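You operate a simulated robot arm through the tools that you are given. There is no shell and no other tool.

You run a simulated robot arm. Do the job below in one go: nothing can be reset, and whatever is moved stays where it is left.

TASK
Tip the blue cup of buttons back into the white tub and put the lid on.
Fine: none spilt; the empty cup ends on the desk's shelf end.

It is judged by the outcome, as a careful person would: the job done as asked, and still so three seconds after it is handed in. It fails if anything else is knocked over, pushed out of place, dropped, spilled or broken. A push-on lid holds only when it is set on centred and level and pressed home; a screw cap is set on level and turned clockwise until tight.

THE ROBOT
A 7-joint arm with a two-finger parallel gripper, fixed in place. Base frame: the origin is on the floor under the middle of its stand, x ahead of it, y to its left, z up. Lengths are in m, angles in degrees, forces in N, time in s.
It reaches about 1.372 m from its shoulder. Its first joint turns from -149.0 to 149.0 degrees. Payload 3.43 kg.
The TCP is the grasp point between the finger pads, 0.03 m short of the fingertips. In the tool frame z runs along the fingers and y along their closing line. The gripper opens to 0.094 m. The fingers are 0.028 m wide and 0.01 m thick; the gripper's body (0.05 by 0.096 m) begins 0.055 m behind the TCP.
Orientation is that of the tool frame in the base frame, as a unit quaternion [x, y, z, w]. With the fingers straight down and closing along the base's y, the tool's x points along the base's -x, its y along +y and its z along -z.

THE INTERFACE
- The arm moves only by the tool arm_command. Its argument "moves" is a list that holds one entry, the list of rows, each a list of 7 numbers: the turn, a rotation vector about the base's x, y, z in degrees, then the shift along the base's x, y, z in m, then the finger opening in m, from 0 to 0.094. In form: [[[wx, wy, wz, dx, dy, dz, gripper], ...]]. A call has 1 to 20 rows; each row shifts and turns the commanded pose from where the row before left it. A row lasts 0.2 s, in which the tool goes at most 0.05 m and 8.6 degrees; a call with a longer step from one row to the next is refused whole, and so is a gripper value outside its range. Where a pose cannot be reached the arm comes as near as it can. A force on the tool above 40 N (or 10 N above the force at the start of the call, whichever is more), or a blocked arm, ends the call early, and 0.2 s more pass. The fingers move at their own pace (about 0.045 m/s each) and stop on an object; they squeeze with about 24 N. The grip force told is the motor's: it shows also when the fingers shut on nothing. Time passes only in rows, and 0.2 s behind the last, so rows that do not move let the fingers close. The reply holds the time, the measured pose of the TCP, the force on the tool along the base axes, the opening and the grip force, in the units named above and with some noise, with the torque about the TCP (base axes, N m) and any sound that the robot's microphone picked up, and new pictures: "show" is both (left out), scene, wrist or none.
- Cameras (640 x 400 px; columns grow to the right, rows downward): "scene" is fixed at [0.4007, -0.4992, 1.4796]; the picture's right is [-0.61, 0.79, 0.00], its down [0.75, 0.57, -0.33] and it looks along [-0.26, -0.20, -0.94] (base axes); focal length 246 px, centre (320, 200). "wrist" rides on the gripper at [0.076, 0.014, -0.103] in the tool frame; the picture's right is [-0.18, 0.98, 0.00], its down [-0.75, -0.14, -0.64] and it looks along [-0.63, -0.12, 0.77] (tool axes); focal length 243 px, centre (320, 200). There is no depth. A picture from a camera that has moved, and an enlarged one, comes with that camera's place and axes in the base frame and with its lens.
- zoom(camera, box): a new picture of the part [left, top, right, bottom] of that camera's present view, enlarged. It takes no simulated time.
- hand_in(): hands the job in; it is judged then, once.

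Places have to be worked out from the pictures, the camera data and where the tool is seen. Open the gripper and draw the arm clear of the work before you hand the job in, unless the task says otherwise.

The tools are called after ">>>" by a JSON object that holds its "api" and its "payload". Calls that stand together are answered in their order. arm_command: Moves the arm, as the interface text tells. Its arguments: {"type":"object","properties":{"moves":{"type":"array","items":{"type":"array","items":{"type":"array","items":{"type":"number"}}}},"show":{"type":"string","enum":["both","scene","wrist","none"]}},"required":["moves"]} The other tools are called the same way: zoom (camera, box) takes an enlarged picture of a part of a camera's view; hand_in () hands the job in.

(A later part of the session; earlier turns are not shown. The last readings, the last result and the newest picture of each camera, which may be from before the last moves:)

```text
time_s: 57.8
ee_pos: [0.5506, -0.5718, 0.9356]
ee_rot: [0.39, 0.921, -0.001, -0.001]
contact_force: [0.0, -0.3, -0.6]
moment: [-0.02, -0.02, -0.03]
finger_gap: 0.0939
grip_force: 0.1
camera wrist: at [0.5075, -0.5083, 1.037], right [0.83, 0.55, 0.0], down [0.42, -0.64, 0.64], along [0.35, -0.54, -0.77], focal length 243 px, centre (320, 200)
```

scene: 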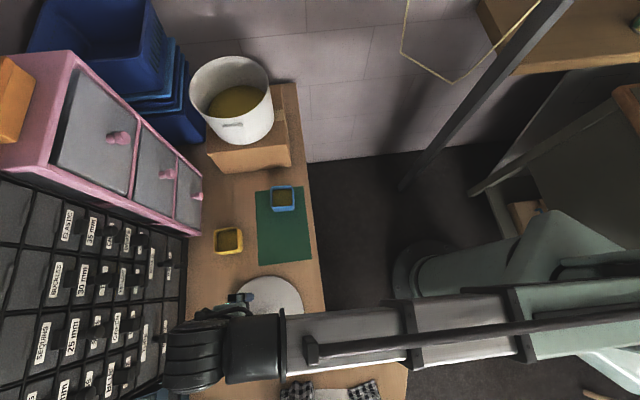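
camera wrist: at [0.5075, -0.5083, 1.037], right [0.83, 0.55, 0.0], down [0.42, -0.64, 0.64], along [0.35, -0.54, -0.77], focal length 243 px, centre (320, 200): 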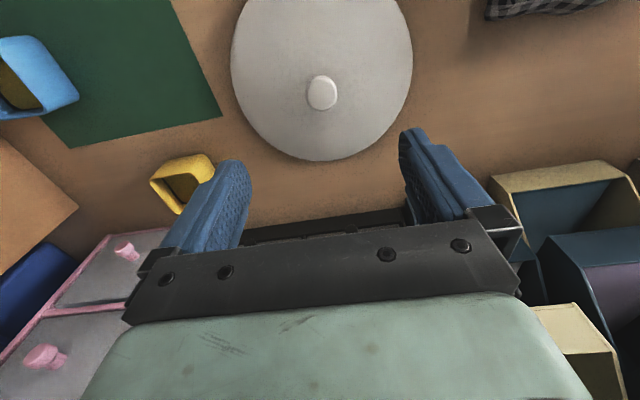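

The lid lies flat at (0.5505, -0.5715). Next, the blue cup: I'll move above it at z≈0.93 with the closing line along its ~42° sides, and re-measure it from there.

>>> {"api": "arm_command", "payload": {"moves": [[[0, 0, 0, -0.0354, -0.022, 0, 0.094], [0, 0, 0, -0.0354, -0.022, 0, 0.094], [0, 0, 0, -0.0354, -0.022, 0, 0.094], [0, 0, 0, -0.0354, -0.022, 0, 0.094], [0, 0, 0, -0.0354, -0.022, 0, 0.094], [0, 0, 0, -0.0354, -0.022, 0, 0.094], [0, 0, -1, -0.0354, -0.022, 0, 0.094], [0, 0, -1, -0.0354, -0.022, 0, 0.094]]], "show": "both"}}

>>> {"api": "zoom", "payload": {"camera": "wrist", "box": [240, 40, 400, 200]}}

```text
time_s: 59.6
ee_pos: [0.2676, -0.7487, 0.9334]
ee_rot: [0.405, 0.914, -0.001, 0.001]
contact_force: [0.0, -0.6, -0.3]
moment: [-0.03, -0.05, 0.01]
finger_gap: 0.094
grip_force: 0.1
camera wrist: at [0.2271, -0.6838, 1.0351], right [0.85, 0.52, 0.0], down [0.4, -0.65, 0.64], along [0.33, -0.55, -0.77], focal length 243 px, centre (320, 200)
```

scene: 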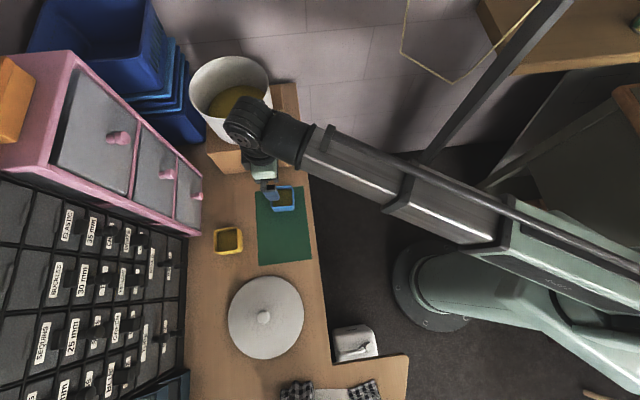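
wrist: 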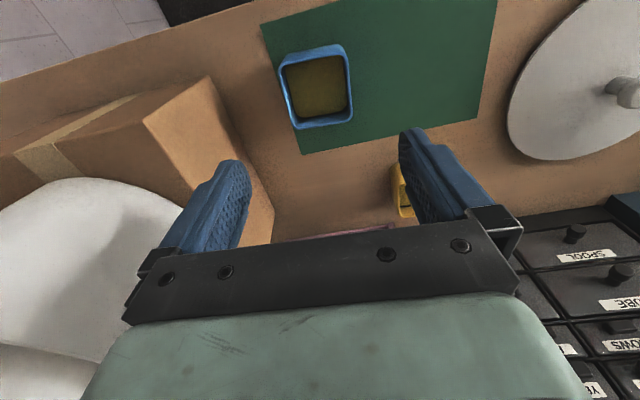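

```text
2.50 times, centred on (320, 120) of wrist
camera zoom: at [0.2271, -0.6838, 1.0351], right [0.85, 0.52, 0.0], down [0.4, -0.65, 0.64], along [0.33, -0.55, -0.77], focal length 606 px, centre (320, 400)
```

zoom: 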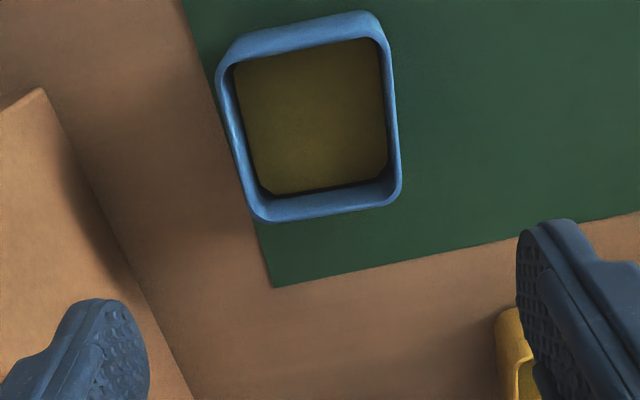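

The cup's rim centre measures (0.2635, -0.750) with sides at about 40° and 130°. The buttons are roughly 1.5 cm below the rim, and the fingers have 5 cm or more of room to the box. I'll centre on it, turn 2° and descend to just above it.

>>> {"api": "arm_command", "payload": {"moves": [[[0, 0, -2, -0.004, -0.0015, 0, 0.094], [0, 0, 0, 0, 0, -0.05, 0.094], [0, 0, 0, 0, 0, -0.04, 0.094], [0, 0, 0, 0, 0, -0.02, 0.094]]], "show": "both"}}

>>> {"api": "zoom", "payload": {"camera": "wrist", "box": [200, 80, 440, 230]}}

>>> {"api": "zoom", "payload": {"camera": "scene", "box": [230, 140, 330, 220]}}

```text
time_s: 60.6
ee_pos: [0.2616, -0.7493, 0.8219]
ee_rot: [0.422, 0.907, -0.001, 0.0]
contact_force: [-0.2, -0.1, 0.0]
moment: [0.0, -0.02, 0.0]
finger_gap: 0.094
grip_force: 0.0
camera wrist: at [0.2244, -0.6831, 0.9245], right [0.87, 0.49, 0.0], down [0.38, -0.67, 0.64], along [0.32, -0.56, -0.77], focal length 243 px, centre (320, 200)
```

scene: 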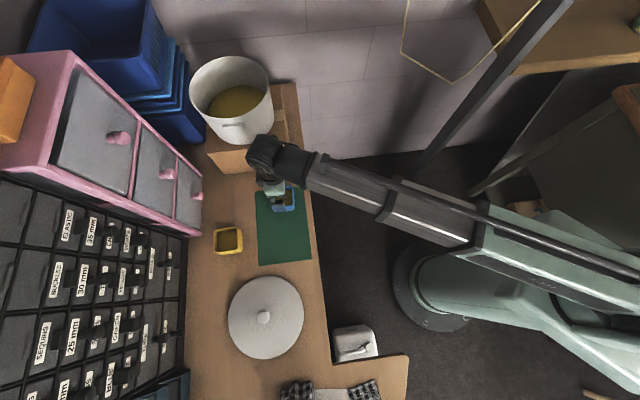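
wrist: 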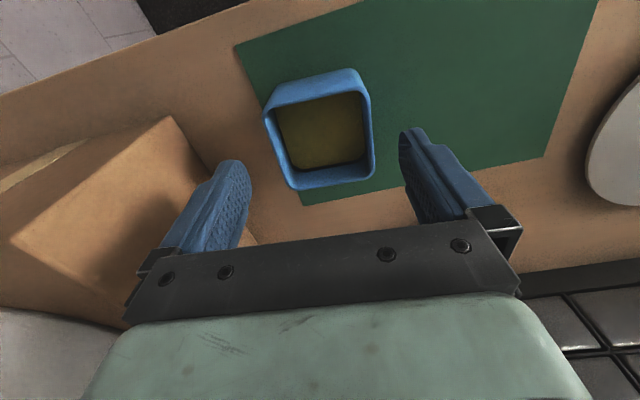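

```text
2.67 times, centred on (320, 155) of wrist
camera zoom: at [0.2244, -0.6831, 0.9245], right [0.87, 0.49, 0.0], down [0.38, -0.67, 0.64], along [0.32, -0.56, -0.77], focal length 647 px, centre (320, 320)
```

zoom: 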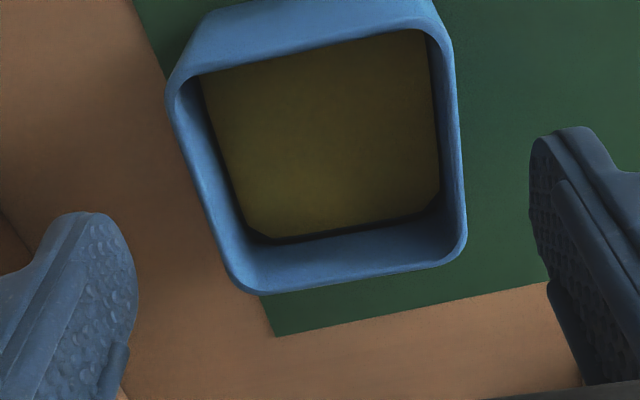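

```text
5.00 times, centred on (280, 180) of scene
camera zoom: at [0.4007, -0.4992, 1.4796], right [-0.61, 0.79, 0.0], down [0.75, 0.57, -0.33], along [-0.26, -0.2, -0.94], focal length 1231 px, centre (520, 300)
```

zoom: 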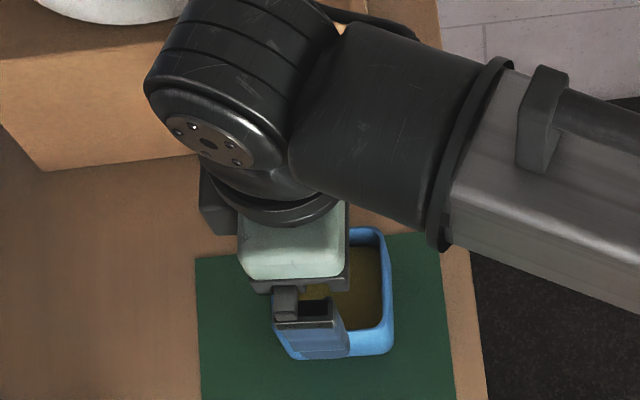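

The cup is centred between the fingers (rim centre ≈(0.2645, -0.750)). I'll descend so the fingertips stop about 1 cm above the desk, then close on it.

>>> {"api": "arm_command", "payload": {"moves": [[[0, 0, 0, 0.0008, 0, -0.02, 0.094], [0, 0, 0, 0, 0, -0.018, 0.094], [0, 0, 0, 0, 0, -0.01, 0.094], [0, 0, 0, 0, 0, 0, 0.094]]], "show": "both"}}

>>> {"api": "zoom", "payload": {"camera": "wrist", "box": [200, 80, 440, 230]}}

```text
time_s: 61.6
ee_pos: [0.2634, -0.7484, 0.773]
ee_rot: [0.423, 0.906, -0.001, 0.0]
contact_force: [0.1, 0.1, -0.5]
moment: [-0.01, -0.05, -0.01]
finger_gap: 0.094
grip_force: 0.1
camera wrist: at [0.2255, -0.682, 0.8762], right [0.87, 0.49, 0.0], down [0.38, -0.67, 0.64], along [0.32, -0.56, -0.77], focal length 243 px, centre (320, 200)
```

scene: 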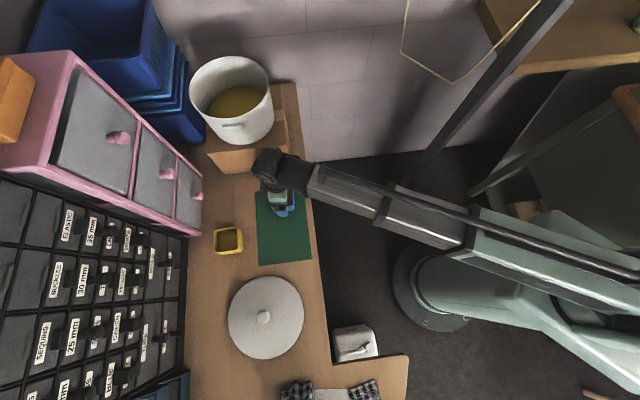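
wrist: 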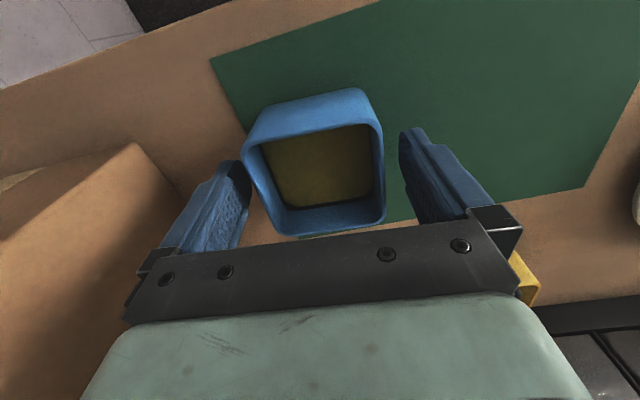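

```text
2.67 times, centred on (320, 155) of wrist
camera zoom: at [0.2255, -0.682, 0.8762], right [0.87, 0.49, 0.0], down [0.38, -0.67, 0.64], along [0.32, -0.56, -0.77], focal length 647 px, centre (320, 320)
```

zoom: 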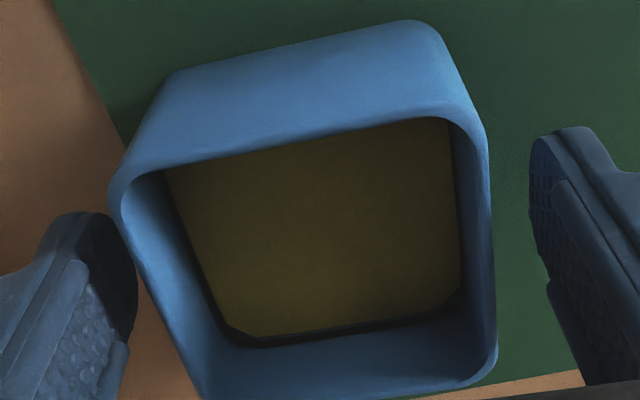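

The cup sits centred between the pads and square to them. I'll lower 5 mm for a deeper hold, then close.

>>> {"api": "arm_command", "payload": {"moves": [[[0, 0, 0, 0, 0, -0.005, 0.094], [0, 0, 0, 0, 0, 0, 0.08], [0, 0, 0, 0, 0, 0, 0.07], [0, 0, 0, 0, 0, 0, 0.06], [0, 0, 0, 0, 0, 0, 0.05], [0, 0, 0, 0, 0, 0, 0.04], [0, 0, 0, 0, 0, 0, 0.03]]], "show": "both"}}

>>> {"api": "zoom", "payload": {"camera": "wrist", "box": [200, 80, 440, 230]}}

```text
time_s: 63.2
ee_pos: [0.2633, -0.7486, 0.7691]
ee_rot: [0.422, 0.907, 0.0, 0.0]
contact_force: [-0.2, -0.2, 0.3]
moment: [0.02, 0.03, 0.0]
finger_gap: 0.0738
grip_force: 23.9
camera wrist: at [0.2255, -0.6822, 0.8715], right [0.87, 0.49, 0.0], down [0.38, -0.67, 0.64], along [0.32, -0.56, -0.77], focal length 243 px, centre (320, 200)
```

scene: 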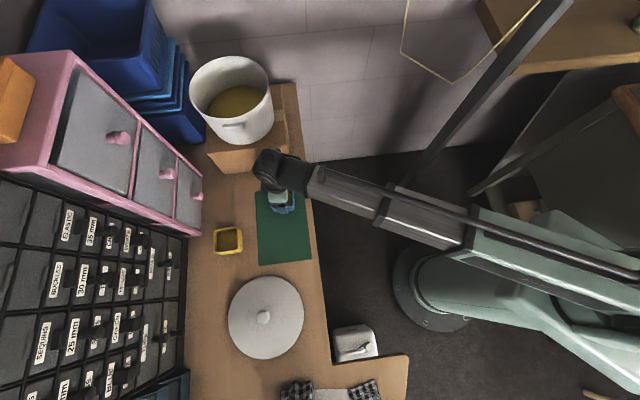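
wrist: 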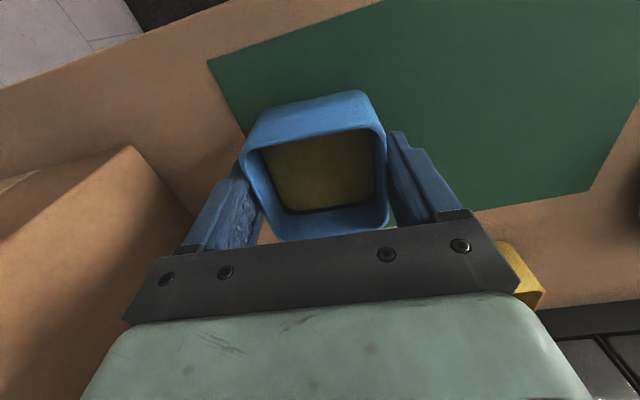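

```text
2.67 times, centred on (320, 155) of wrist
camera zoom: at [0.2255, -0.6822, 0.8715], right [0.87, 0.49, 0.0], down [0.38, -0.67, 0.64], along [0.32, -0.56, -0.77], focal length 647 px, centre (320, 320)
```

zoom: 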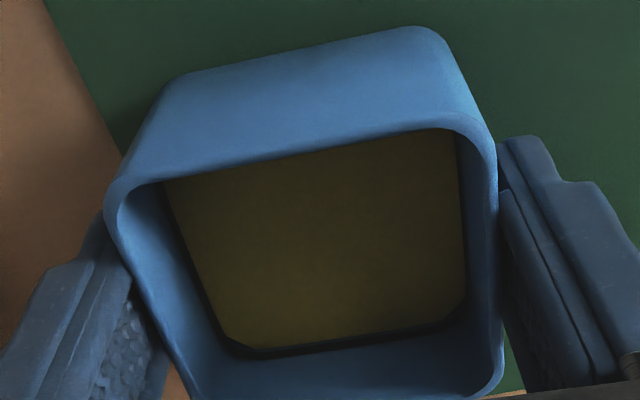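

The cup is gripped (gap 7.4 cm at full squeeze). I'll lift gently a few centimetres and check that it hangs level and doesn't slip.

>>> {"api": "arm_command", "payload": {"moves": [[[0, 0, 0, 0, 0, 0.005, 0.03], [0, 0, 0, 0, 0, 0.01, 0.03], [0, 0, 0, 0, 0, 0.015, 0.03], [0, 0, 0, 0, 0, 0.02, 0.03], [0, 0, 0, 0, 0, 0.01, 0.03]]], "show": "both"}}

>>> {"api": "zoom", "payload": {"camera": "wrist", "box": [200, 80, 440, 230]}}

```text
time_s: 64.4
ee_pos: [0.2638, -0.7482, 0.8292]
ee_rot: [0.422, 0.907, -0.001, -0.001]
contact_force: [-0.4, -0.1, -1.2]
moment: [0.02, 0.03, 0.01]
finger_gap: 0.0735
grip_force: 24.1
camera wrist: at [0.226, -0.6824, 0.9316], right [0.87, 0.49, 0.0], down [0.38, -0.67, 0.64], along [0.31, -0.56, -0.77], focal length 243 px, centre (320, 200)
```

scene: 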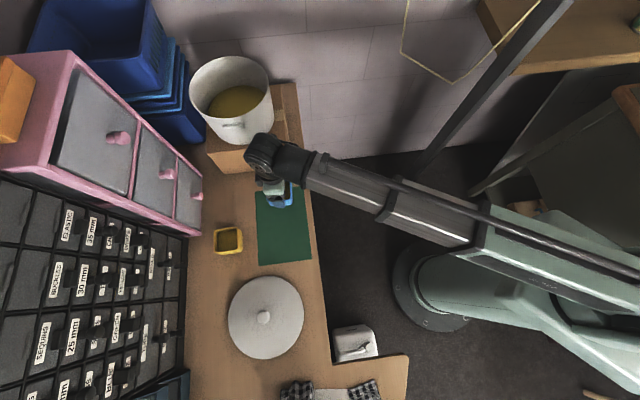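
wrist: 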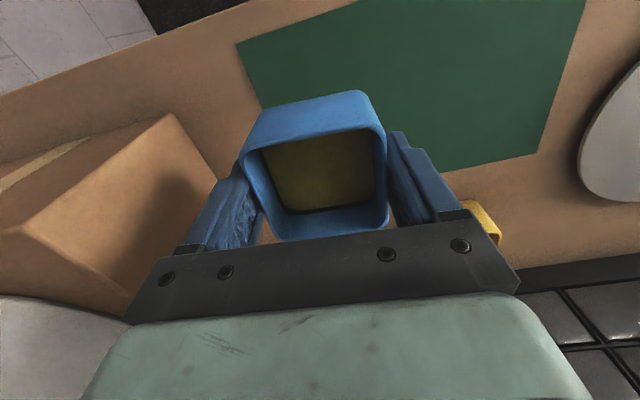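

```text
2.67 times, centred on (320, 155) of wrist
camera zoom: at [0.226, -0.6824, 0.9316], right [0.87, 0.49, 0.0], down [0.38, -0.67, 0.64], along [0.31, -0.56, -0.77], focal length 647 px, centre (320, 320)
```

zoom: 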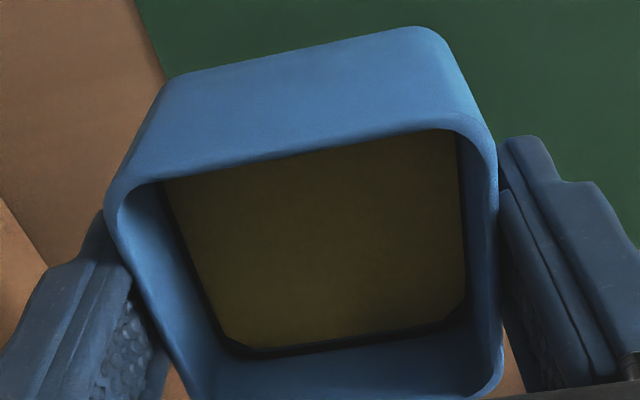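

The cup hangs level and hasn't moved in the grip. I'll raise it to z≈1.10, then carry it level over the tub's centre at z≈1.16 while turning to face straight out.

>>> {"api": "arm_command", "payload": {"moves": [[[0, 0, 0, 0, 0, 0.02, 0.03], [0, 0, 0, 0, 0, 0.03, 0.03], [0, 0, 0, 0, 0, 0.035, 0.03], [0, 0, 0, 0, 0, 0.035, 0.03], [0, 0, 0, 0, 0, 0.035, 0.03], [0, 0, 0, 0, 0, 0.035, 0.03], [0, 0, 0, 0, 0, 0.035, 0.03], [0, 0, 0, 0, 0, 0.03, 0.03], [0, 0, 0, 0, 0, 0.015, 0.03]]], "show": "none"}}

>>> {"api": "arm_command", "payload": {"moves": [[[0, 0, -2, -0.006, -0.0133, 0.005, 0.03], [0, 0, -3.5, -0.0112, -0.0245, 0.008, 0.03], [0, 0, -4, -0.0124, -0.0269, 0.008, 0.03], [0, 0, -4, -0.0124, -0.0269, 0.008, 0.03], [0, 0, -4, -0.0124, -0.0269, 0.008, 0.03], [0, 0, -4, -0.0124, -0.0269, 0.008, 0.03], [0, 0, -4, -0.0124, -0.0269, 0.008, 0.03], [0, 0, -3, -0.0124, -0.0269, 0.005, 0.03], [0, 0, -1.5, -0.0079, -0.0178, 0.002, 0.03], [0, 0, 0, 0, 0, 0, 0.03]]], "show": "both"}}

```text
time_s: 66.4
ee_pos: [0.2623, -0.7491, 1.1006]
ee_rot: [0.421, 0.907, -0.001, 0.0]
contact_force: [-0.8, -0.1, -0.6]
moment: [0.01, 0.01, -0.01]
finger_gap: 0.0739
grip_force: 23.7
```

```text
time_s: 68.6
ee_pos: [0.1638, -0.9645, 1.1603]
ee_rot: [0.642, 0.767, -0.001, -0.001]
contact_force: [-0.1, 0.1, -0.4]
moment: [0.02, -0.01, 0.02]
finger_gap: 0.0735
grip_force: 23.8
camera wrist: at [0.1649, -0.8894, 1.2623], right [1.0, -0.01, 0.0], down [-0.01, -0.77, 0.64], along [-0.01, -0.64, -0.77], focal length 243 px, centre (320, 200)
```

scene: 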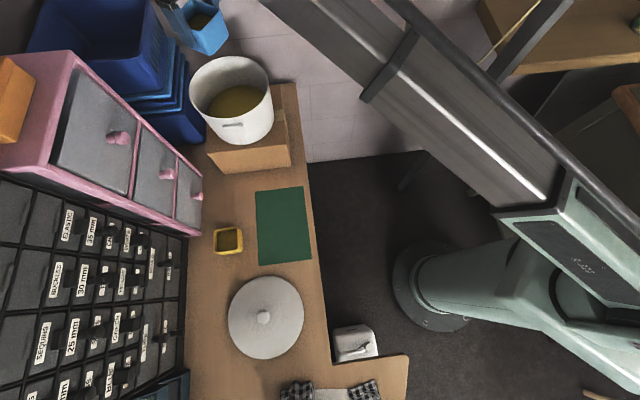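
wrist: 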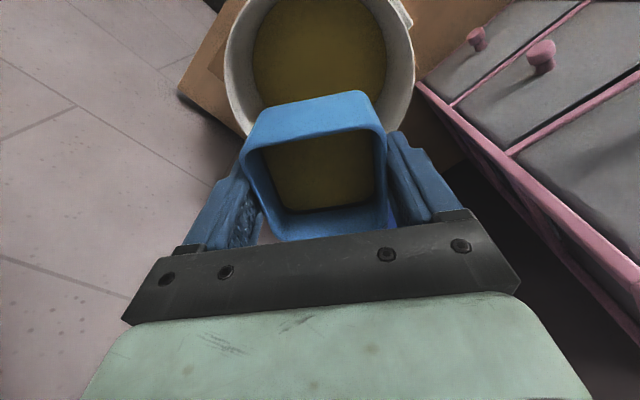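

The cup is over the tub mouth and level. I'll shift 2 cm outward so the pouring lip stays over the tub's centre, then begin tilting slowly about the closing line (fingers swinging outward, lip on my side going down).

>>> {"api": "arm_command", "payload": {"moves": [[[0, 0, 0, 0.0035, -0.0197, 0, 0.03], [-3.94, -0.7, 0, 0, 0, 0, 0.03], [-3.94, -0.7, 0, 0, 0, 0, 0.03], [-3.94, -0.7, 0, 0, 0, 0, 0.03], [-3.94, -0.7, 0, 0, 0, 0, 0.03], [-3.94, -0.7, 0, 0, 0, 0, 0.03]]], "show": "both"}}

>>> {"api": "zoom", "payload": {"camera": "wrist", "box": [180, 0, 440, 240]}}

>>> {"api": "zoom", "payload": {"camera": "scene", "box": [130, 0, 300, 180]}}

```text
time_s: 70.0
ee_pos: [0.1665, -0.9857, 1.1603]
ee_rot: [0.632, 0.755, -0.112, 0.133]
contact_force: [-0.8, -0.3, -0.4]
moment: [0.03, -0.02, -0.01]
finger_gap: 0.0734
grip_force: 24.2
camera wrist: at [0.1632, -0.8791, 1.2297], right [1.0, 0.0, 0.06], down [-0.05, -0.51, 0.86], along [0.03, -0.86, -0.5], focal length 243 px, centre (320, 200)
```

scene: 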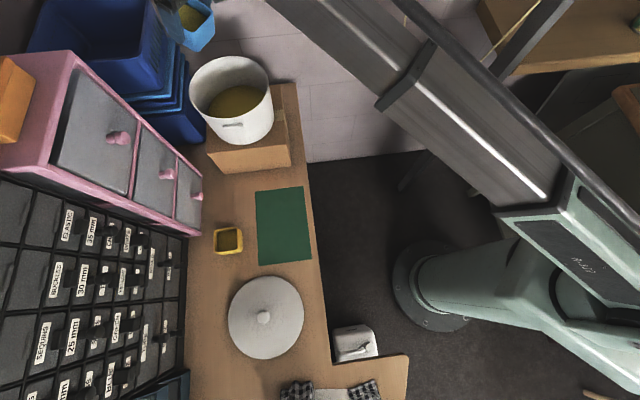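
wrist: 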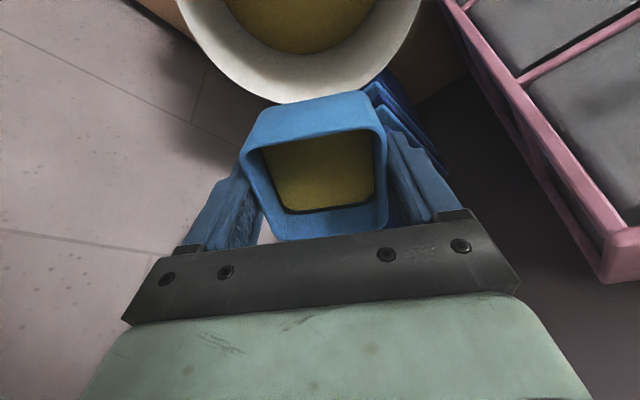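

```text
1.67 times, centred on (310, 120) of wrist
camera zoom: at [0.1632, -0.8791, 1.2297], right [1.0, 0.0, 0.06], down [-0.05, -0.51, 0.86], along [0.03, -0.86, -0.5], focal length 404 px, centre (337, 333)
```

zoom: 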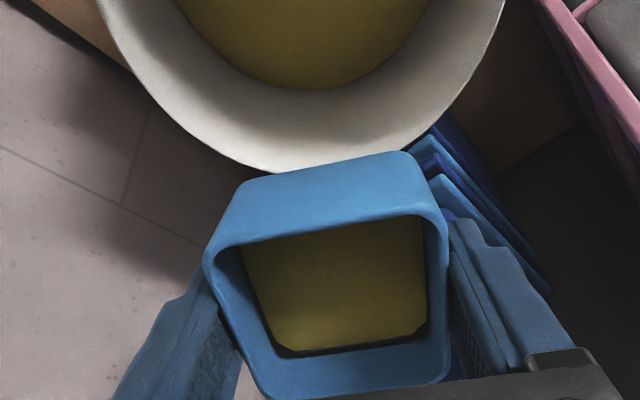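

```text
2.22 times, centred on (215, 90) of scene
camera zoom: at [0.4007, -0.4992, 1.4796], right [-0.61, 0.79, 0.0], down [0.75, 0.57, -0.33], along [-0.26, -0.2, -0.94], focal length 547 px, centre (553, 444)
```

zoom: 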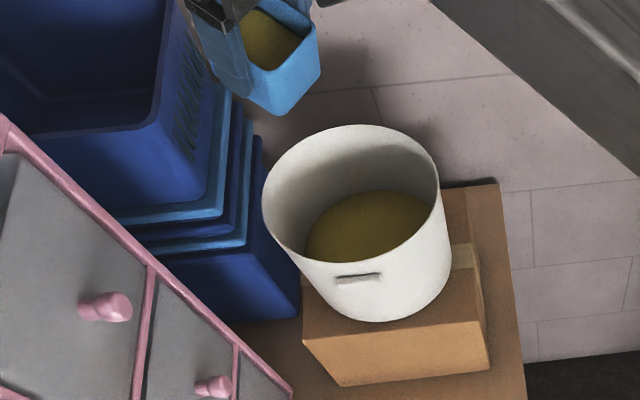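

At 20° tilt the contents have stayed in and the lip is over the tub's opening. I'll continue tilting slowly to about 50° and look again.

>>> {"api": "arm_command", "payload": {"moves": [[[-2.95, -0.53, 0, 0, 0, 0, 0.03], [-2.95, -0.53, 0, 0, 0, 0, 0.03], [-2.95, -0.53, 0, 0, 0, 0, 0.03], [-2.95, -0.53, 0, 0, 0, 0, 0.03], [-2.95, -0.53, 0, 0, 0, 0, 0.03], [-2.95, -0.53, 0, 0, 0, 0, 0.03], [-2.95, -0.53, 0, 0, 0, 0, 0.03], [-2.95, -0.53, 0, 0, 0, 0, 0.03], [-2.95, -0.53, 0, 0, 0, 0, 0.03], [-2.95, -0.53, 0, 0, 0, 0, 0.03]]], "show": "both"}}

>>> {"api": "zoom", "payload": {"camera": "scene", "box": [130, 0, 300, 180]}}

```text
time_s: 72.2
ee_pos: [0.1675, -0.9851, 1.1599]
ee_rot: [0.581, 0.695, -0.272, 0.324]
contact_force: [0.5, -0.6, -0.8]
moment: [0.04, 0.0, -0.02]
finger_gap: 0.0737
grip_force: 24.0
camera wrist: at [0.1595, -0.8586, 1.1666], right [0.99, 0.06, 0.14], down [-0.14, -0.02, 0.99], along [0.06, -1.0, -0.01], focal length 243 px, centre (320, 200)
```

scene: 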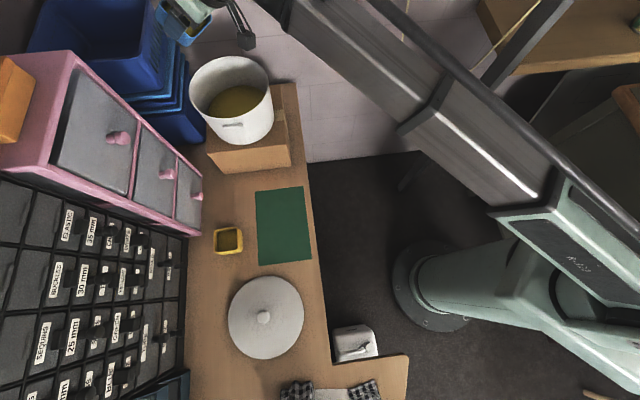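
wrist: 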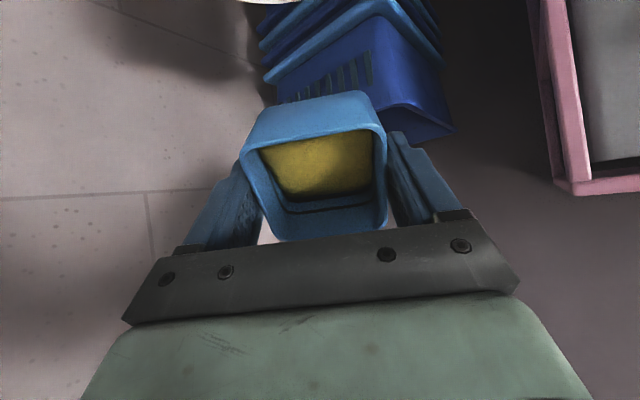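

```text
2.22 times, centred on (215, 90) of scene
camera zoom: at [0.4007, -0.4992, 1.4796], right [-0.61, 0.79, 0.0], down [0.75, 0.57, -0.33], along [-0.26, -0.2, -0.94], focal length 547 px, centre (553, 444)
```

zoom: 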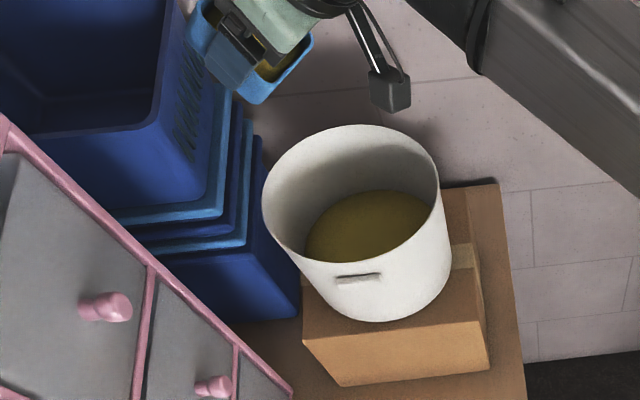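

The buttons have shifted towards the lower lip but none have left yet. I'll continue slowly to about 80°.

>>> {"api": "arm_command", "payload": {"moves": [[[-2.95, -0.53, 0, 0, 0, 0, 0.03], [-2.95, -0.53, 0, 0, 0, 0, 0.03], [-2.95, -0.53, 0, 0, 0, 0, 0.03], [-2.95, -0.53, 0, 0, 0, 0, 0.03], [-2.95, -0.53, 0, 0, 0, 0, 0.03], [-2.95, -0.53, 0, 0, 0, 0, 0.03], [-2.95, -0.53, 0, 0, 0, 0, 0.03], [-2.95, -0.53, 0, 0, 0, 0, 0.03], [-2.95, -0.53, 0, 0, 0, 0, 0.03], [-2.95, -0.53, 0, 0, 0, 0, 0.03]]], "show": "both"}}

>>> {"api": "zoom", "payload": {"camera": "scene", "box": [130, 0, 300, 180]}}

>>> {"api": "zoom", "payload": {"camera": "wrist", "box": [220, 70, 420, 250]}}

```text
time_s: 74.4
ee_pos: [0.1673, -0.984, 1.1611]
ee_rot: [0.493, 0.587, -0.414, 0.492]
contact_force: [0.1, 0.7, -1.2]
moment: [0.02, -0.02, 0.02]
finger_gap: 0.0735
grip_force: 23.8
camera wrist: at [0.1618, -0.8714, 1.1022], right [0.97, 0.14, 0.18], down [-0.23, 0.47, 0.85], along [0.03, -0.87, 0.49], focal length 243 px, centre (320, 200)
```

scene: 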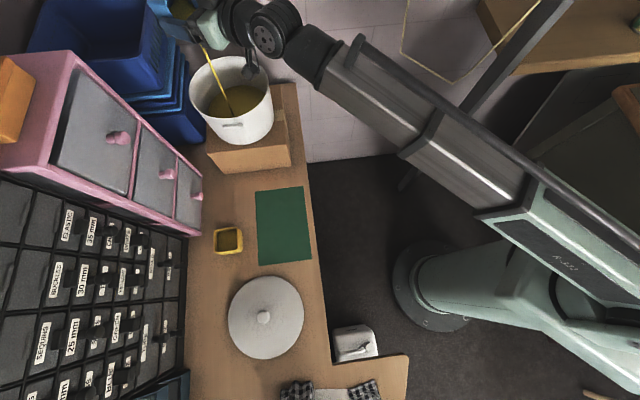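
wrist: 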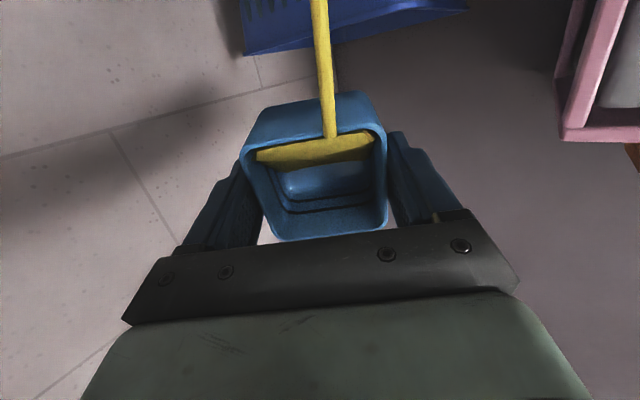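

```text
2.22 times, centred on (215, 90) of scene
camera zoom: at [0.4007, -0.4992, 1.4796], right [-0.61, 0.79, 0.0], down [0.75, 0.57, -0.33], along [-0.26, -0.2, -0.94], focal length 547 px, centre (553, 444)
```

zoom: 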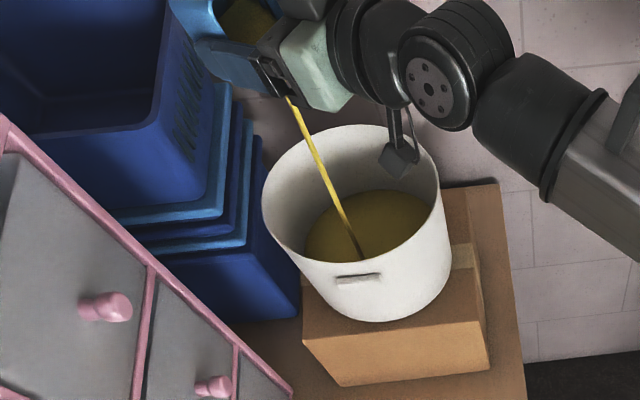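

```text
2.22 times, centred on (320, 160) of wrist
camera zoom: at [0.1618, -0.8714, 1.1022], right [0.97, 0.14, 0.18], down [-0.23, 0.47, 0.85], along [0.03, -0.87, 0.49], focal length 539 px, centre (320, 289)
```

zoom: 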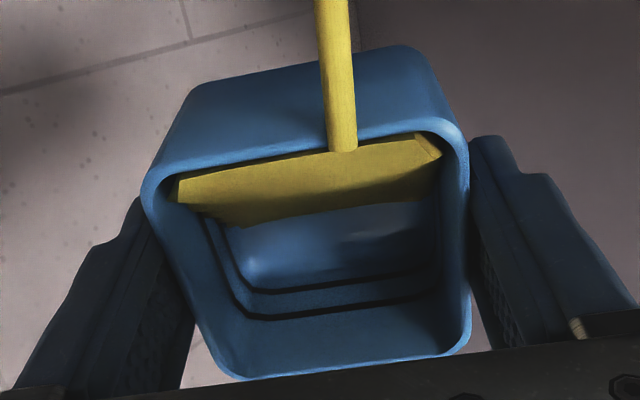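

The buttons are pouring in a stream straight into the middle of the tub. I'll continue tilting slowly to about 110° and let it run.

>>> {"api": "arm_command", "payload": {"moves": [[[0, 0, 0, 0, 0, 0, 0.03], [-2.95, -0.53, 0, 0, 0, 0, 0.03], [-2.95, -0.53, 0, 0, 0, 0, 0.03], [-2.95, -0.53, 0, 0, 0, 0, 0.03], [-2.95, -0.53, 0, 0, 0, 0, 0.03], [-2.95, -0.53, 0, 0, 0, 0, 0.03], [-2.95, -0.53, 0, 0, 0, 0, 0.03], [-2.95, -0.53, 0, 0, 0, 0, 0.03], [-2.95, -0.53, 0, 0, 0, 0, 0.03], [-2.95, -0.53, 0, 0, 0, 0, 0.03], [-2.95, -0.53, 0, 0, 0, 0, 0.03], [0, 0, 0, 0, 0, 0, 0.03], [0, 0, 0, 0, 0, 0, 0.03]]], "show": "both"}}

>>> {"api": "zoom", "payload": {"camera": "scene", "box": [130, 0, 300, 180]}}

>>> {"api": "zoom", "payload": {"camera": "wrist", "box": [220, 70, 420, 250]}}

```text
time_s: 77.2
ee_pos: [0.1751, -0.9836, 1.1603]
ee_rot: [0.4, 0.497, -0.486, 0.597]
contact_force: [-0.8, -0.4, -1.0]
moment: [0.0, -0.01, 0.0]
finger_gap: 0.0736
grip_force: 23.3
out of reach, approached as far as the arm can: row 8, 10
camera wrist: at [0.1704, -0.8984, 1.0651], right [0.96, 0.24, 0.18], down [-0.3, 0.73, 0.62], along [0.02, -0.65, 0.76], focal length 243 px, centre (320, 200)
```

scene: 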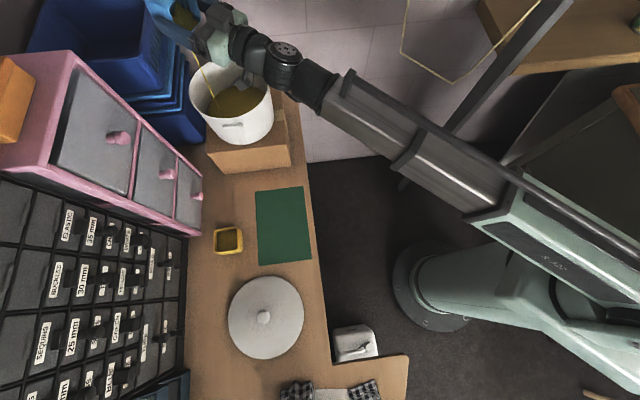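
wrist: 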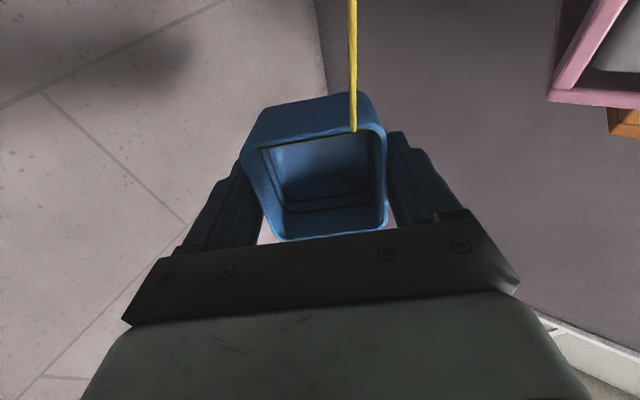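

```text
2.22 times, centred on (215, 90) of scene
camera zoom: at [0.4007, -0.4992, 1.4796], right [-0.61, 0.79, 0.0], down [0.75, 0.57, -0.33], along [-0.26, -0.2, -0.94], focal length 547 px, centre (553, 444)
```

zoom: 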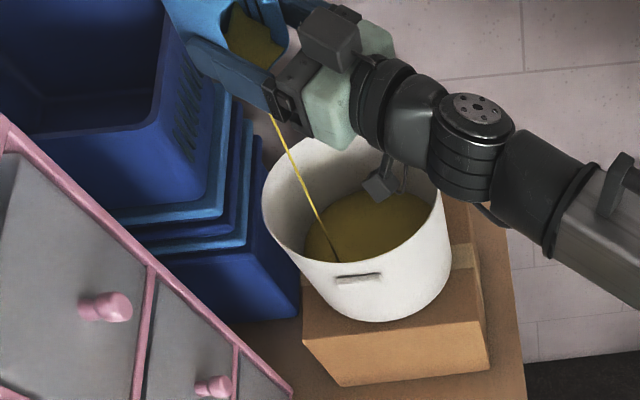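

```text
2.22 times, centred on (320, 160) of wrist
camera zoom: at [0.1704, -0.8984, 1.0651], right [0.96, 0.24, 0.18], down [-0.3, 0.73, 0.62], along [0.02, -0.65, 0.76], focal length 539 px, centre (320, 289)
```

zoom: 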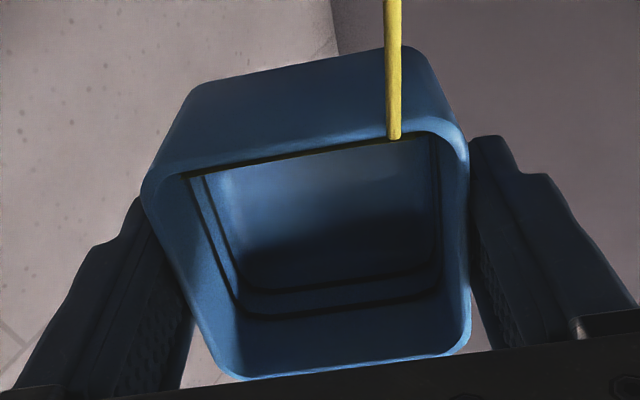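

Only a thin stream is left, at a tilt of about 101°, and it's still landing in the tub. I'll hold here to let it drain and look again.

>>> {"api": "arm_command", "payload": {"moves": [[[0, 0, 0, 0, 0, 0, 0.03], [0, 0, 0, 0, 0, 0, 0.03], [0, 0, 0, 0, 0, 0, 0.03], [0, 0, 0, 0, 0, 0, 0.03], [0, 0, 0, 0, 0, 0, 0.03], [0, 0, 0, 0, 0, 0, 0.03], [0, 0, 0, 0, 0, 0, 0.03], [0, 0, 0, 0, 0, 0, 0.03]]], "show": "both"}}

>>> {"api": "zoom", "payload": {"camera": "scene", "box": [140, 0, 280, 120]}}

>>> {"api": "zoom", "payload": {"camera": "wrist", "box": [220, 70, 420, 250]}}

```text
time_s: 79.0
ee_pos: [0.1744, -0.9846, 1.1598]
ee_rot: [0.4, 0.497, -0.487, 0.597]
contact_force: [0.3, 0.4, -0.6]
moment: [0.02, -0.02, 0.01]
finger_gap: 0.0734
grip_force: 23.5
camera wrist: at [0.1703, -0.8984, 1.0651], right [0.96, 0.24, 0.18], down [-0.3, 0.73, 0.62], along [0.02, -0.65, 0.76], focal length 243 px, centre (320, 200)
```

scene: 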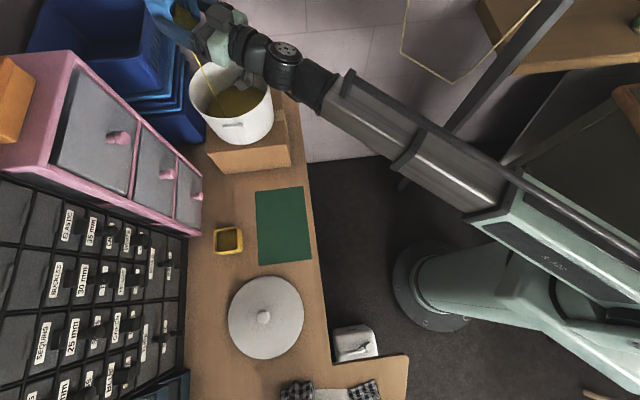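
wrist: 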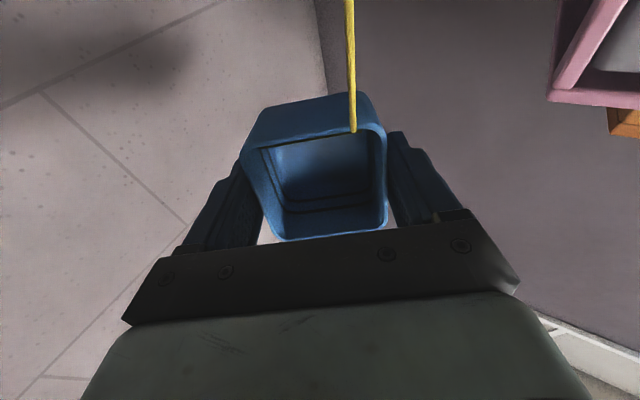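

```text
3.33 times, centred on (210, 60) of scene
camera zoom: at [0.4007, -0.4992, 1.4796], right [-0.61, 0.79, 0.0], down [0.75, 0.57, -0.33], along [-0.26, -0.2, -0.94], focal length 821 px, centre (687, 667)
```

zoom: 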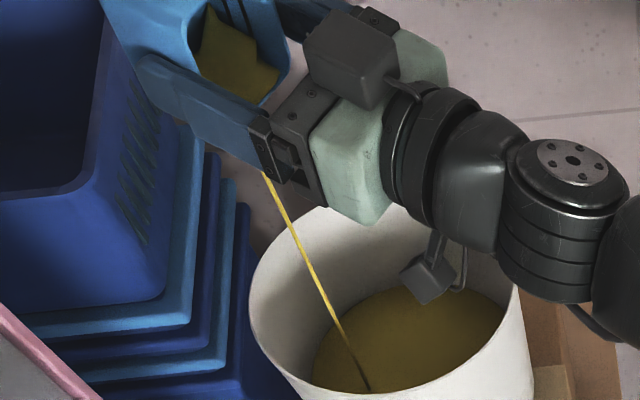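

```text
2.22 times, centred on (320, 160) of wrist
camera zoom: at [0.1703, -0.8984, 1.0651], right [0.96, 0.24, 0.18], down [-0.3, 0.73, 0.62], along [0.02, -0.65, 0.76], focal length 539 px, centre (320, 289)
```

zoom: 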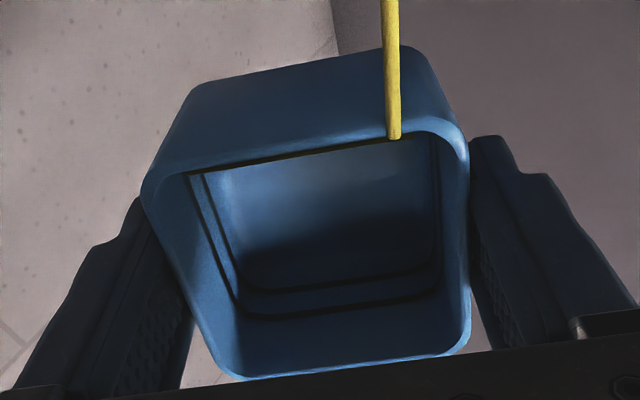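

Some buttons still lie on the lower wall, so the tilt needs to go past 101°. I'll continue tilting in small steps and see how far the wrist goes.

>>> {"api": "arm_command", "payload": {"moves": [[[-2.93, -0.62, 0, 0, 0, 0, 0.03], [-2.93, -0.62, 0, 0, 0, 0, 0.03], [-2.93, -0.62, 0, 0, 0, 0, 0.03], [-2.93, -0.62, 0, 0, 0, 0, 0.03]]], "show": "both"}}

>>> {"api": "zoom", "payload": {"camera": "scene", "box": [140, 0, 280, 120]}}

```text
time_s: 80.0
ee_pos: [0.1735, -0.9847, 1.1603]
ee_rot: [0.35, 0.441, -0.52, 0.643]
contact_force: [-0.6, 0.2, -1.0]
moment: [0.02, 0.04, 0.03]
finger_gap: 0.0737
grip_force: 23.9
out of reach, approached as far as the arm can: row 1
camera wrist: at [0.1724, -0.9171, 1.0507], right [0.95, 0.28, 0.16], down [-0.32, 0.82, 0.47], along [0.0, -0.5, 0.87], focal length 243 px, centre (320, 200)
```

scene: 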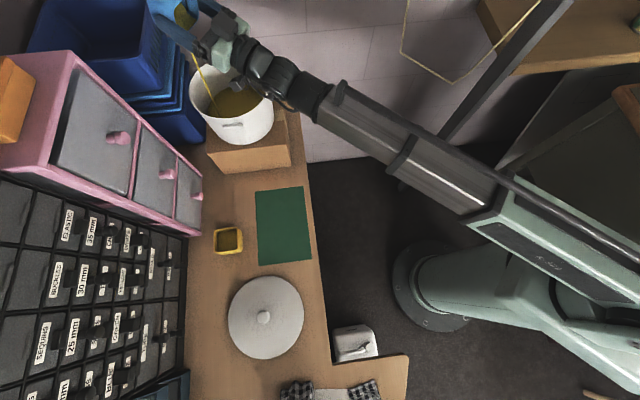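
wrist: 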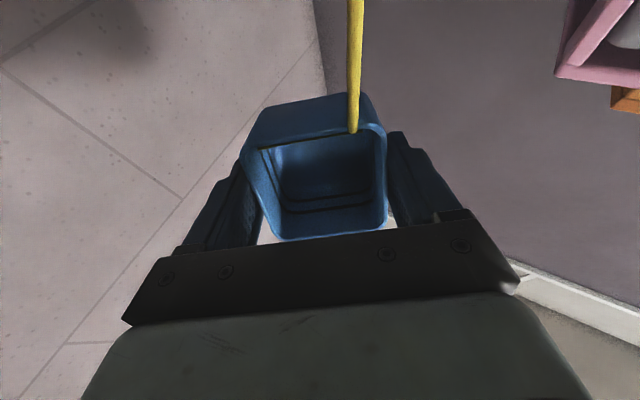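

```text
3.33 times, centred on (210, 60) of scene
camera zoom: at [0.4007, -0.4992, 1.4796], right [-0.61, 0.79, 0.0], down [0.75, 0.57, -0.33], along [-0.26, -0.2, -0.94], focal length 821 px, centre (687, 667)
```

zoom: 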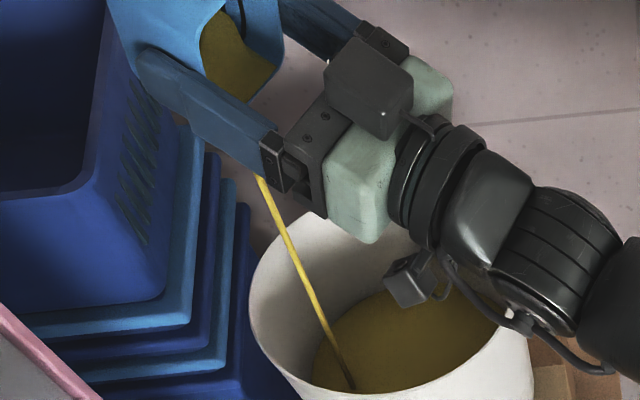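

Tilt is now about 111° and it is flowing faster. I'll raise 2 cm for wrist clearance to the tub rim, tilt to about 123° and hold.

>>> {"api": "arm_command", "payload": {"moves": [[[0, 0, 0, 0, 0, 0.01, 0.03], [0, 0, 0, 0, 0, 0.01, 0.03], [-2.93, -0.62, 0, 0, 0, 0, 0.03], [-2.93, -0.62, 0, 0, 0, 0, 0.03], [-2.93, -0.62, 0, 0, 0, 0, 0.03], [-2.93, -0.62, 0, 0, 0, 0, 0.03], [0, 0, 0, 0, 0, 0, 0.03], [0, 0, 0, 0, 0, 0, 0.03], [0, 0, 0, 0, 0, 0, 0.03], [0, 0, 0, 0, 0, 0, 0.03]]], "show": "both"}}

>>> {"api": "zoom", "payload": {"camera": "scene", "box": [140, 0, 280, 120]}}

```text
time_s: 82.2
ee_pos: [0.1591, -0.9855, 1.1838]
ee_rot: [0.289, 0.38, -0.549, 0.686]
contact_force: [-0.1, 0.7, -0.7]
moment: [0.0, 0.01, 0.01]
finger_gap: 0.0733
grip_force: 24.0
out of reach, approached as far as the arm can: row 5, 6
camera wrist: at [0.161, -0.9409, 1.0634], right [0.94, 0.32, 0.13], down [-0.35, 0.89, 0.29], along [-0.03, -0.31, 0.95], focal length 243 px, centre (320, 200)
```

scene: 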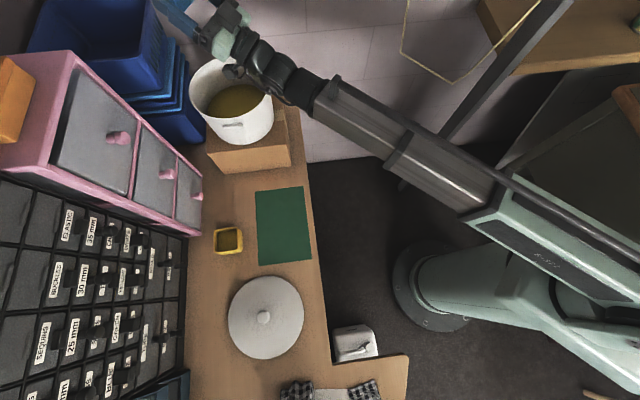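
wrist: 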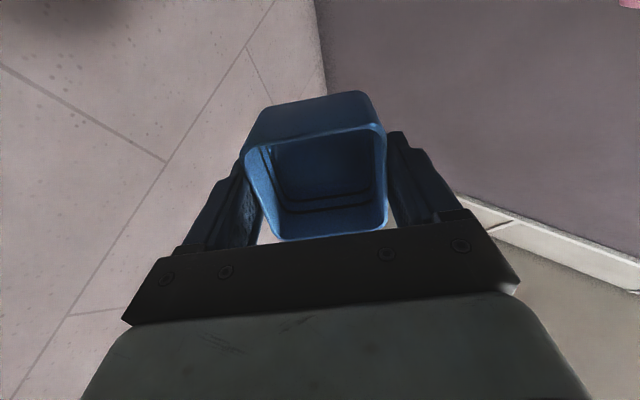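

```text
3.33 times, centred on (210, 60) of scene
camera zoom: at [0.4007, -0.4992, 1.4796], right [-0.61, 0.79, 0.0], down [0.75, 0.57, -0.33], along [-0.26, -0.2, -0.94], focal length 821 px, centre (687, 667)
```

zoom: 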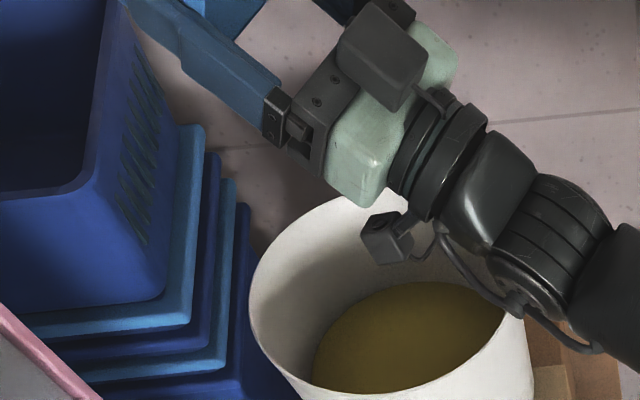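

The stream has stopped and nothing lies outside the tub. I'll turn the cup back upright over the tub and check that it's empty.

>>> {"api": "arm_command", "payload": {"moves": [[[8.15, 1.93, -0.17, 0, 0, 0, 0.03], [8.15, 1.93, -0.17, 0, 0, 0, 0.03], [8.15, 1.93, -0.17, 0, 0, 0, 0.03], [8.15, 1.93, -0.17, 0, 0, 0, 0.03], [8.15, 1.93, -0.17, 0, 0, 0, 0.03], [8.15, 1.93, -0.17, 0, 0, 0, 0.03], [8.15, 1.93, -0.17, 0, 0, 0, 0.03], [8.15, 1.93, -0.17, 0, 0, 0, 0.03], [8.15, 1.93, -0.17, 0, 0, 0, 0.03], [8.15, 1.93, -0.17, 0, 0, 0, 0.03], [8.15, 1.93, -0.17, 0, 0, 0, 0.03], [8.15, 1.93, -0.17, 0, 0, 0, 0.03], [8.15, 1.93, -0.17, 0, 0, 0, 0.03], [8.15, 1.93, -0.17, 0, 0, 0, 0.03]]], "show": "both"}}

>>> {"api": "zoom", "payload": {"camera": "wrist", "box": [200, 0, 440, 240]}}

>>> {"api": "zoom", "payload": {"camera": "scene", "box": [140, 0, 310, 180]}}

```text
time_s: 85.2
ee_pos: [0.1644, -0.9848, 1.1861]
ee_rot: [0.616, 0.783, -0.061, 0.066]
contact_force: [0.6, -0.3, -0.4]
moment: [0.0, 0.0, 0.01]
finger_gap: 0.0736
grip_force: 24.0
out of reach, approached as far as the arm can: row 4
camera wrist: at [0.158, -0.8922, 1.2723], right [1.0, 0.05, 0.02], down [0.02, -0.64, 0.77], along [0.05, -0.77, -0.64], focal length 243 px, centre (320, 200)
```

scene: 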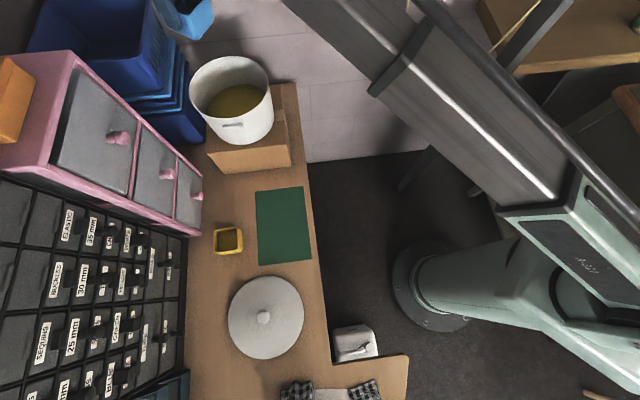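
wrist: 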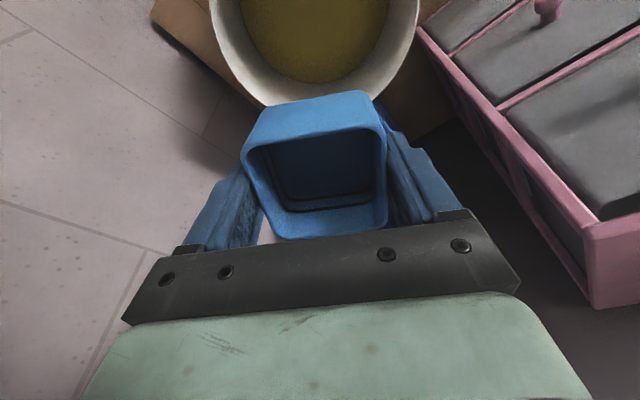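

```text
1.67 times, centred on (320, 120) of wrist
camera zoom: at [0.158, -0.8922, 1.2723], right [1.0, 0.05, 0.02], down [0.02, -0.64, 0.77], along [0.05, -0.77, -0.64], focal length 404 px, centre (320, 333)
```

zoom: 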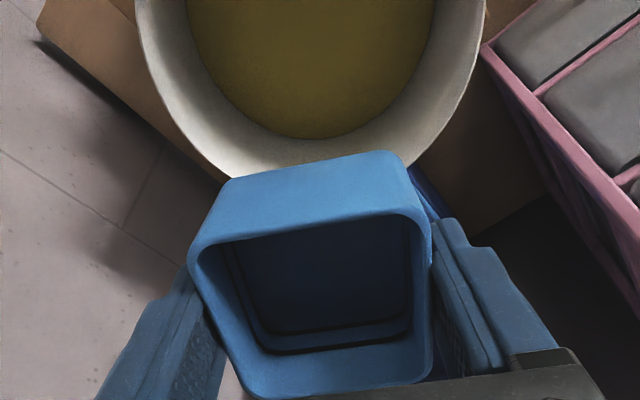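

```text
2.22 times, centred on (225, 90) of scene
camera zoom: at [0.4007, -0.4992, 1.4796], right [-0.61, 0.79, 0.0], down [0.75, 0.57, -0.33], along [-0.26, -0.2, -0.94], focal length 547 px, centre (531, 444)
```

zoom: 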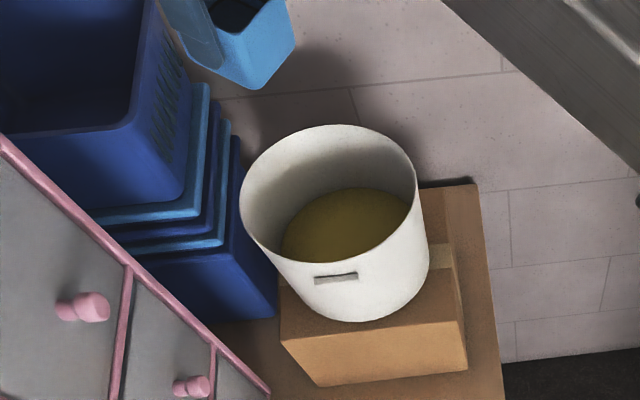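

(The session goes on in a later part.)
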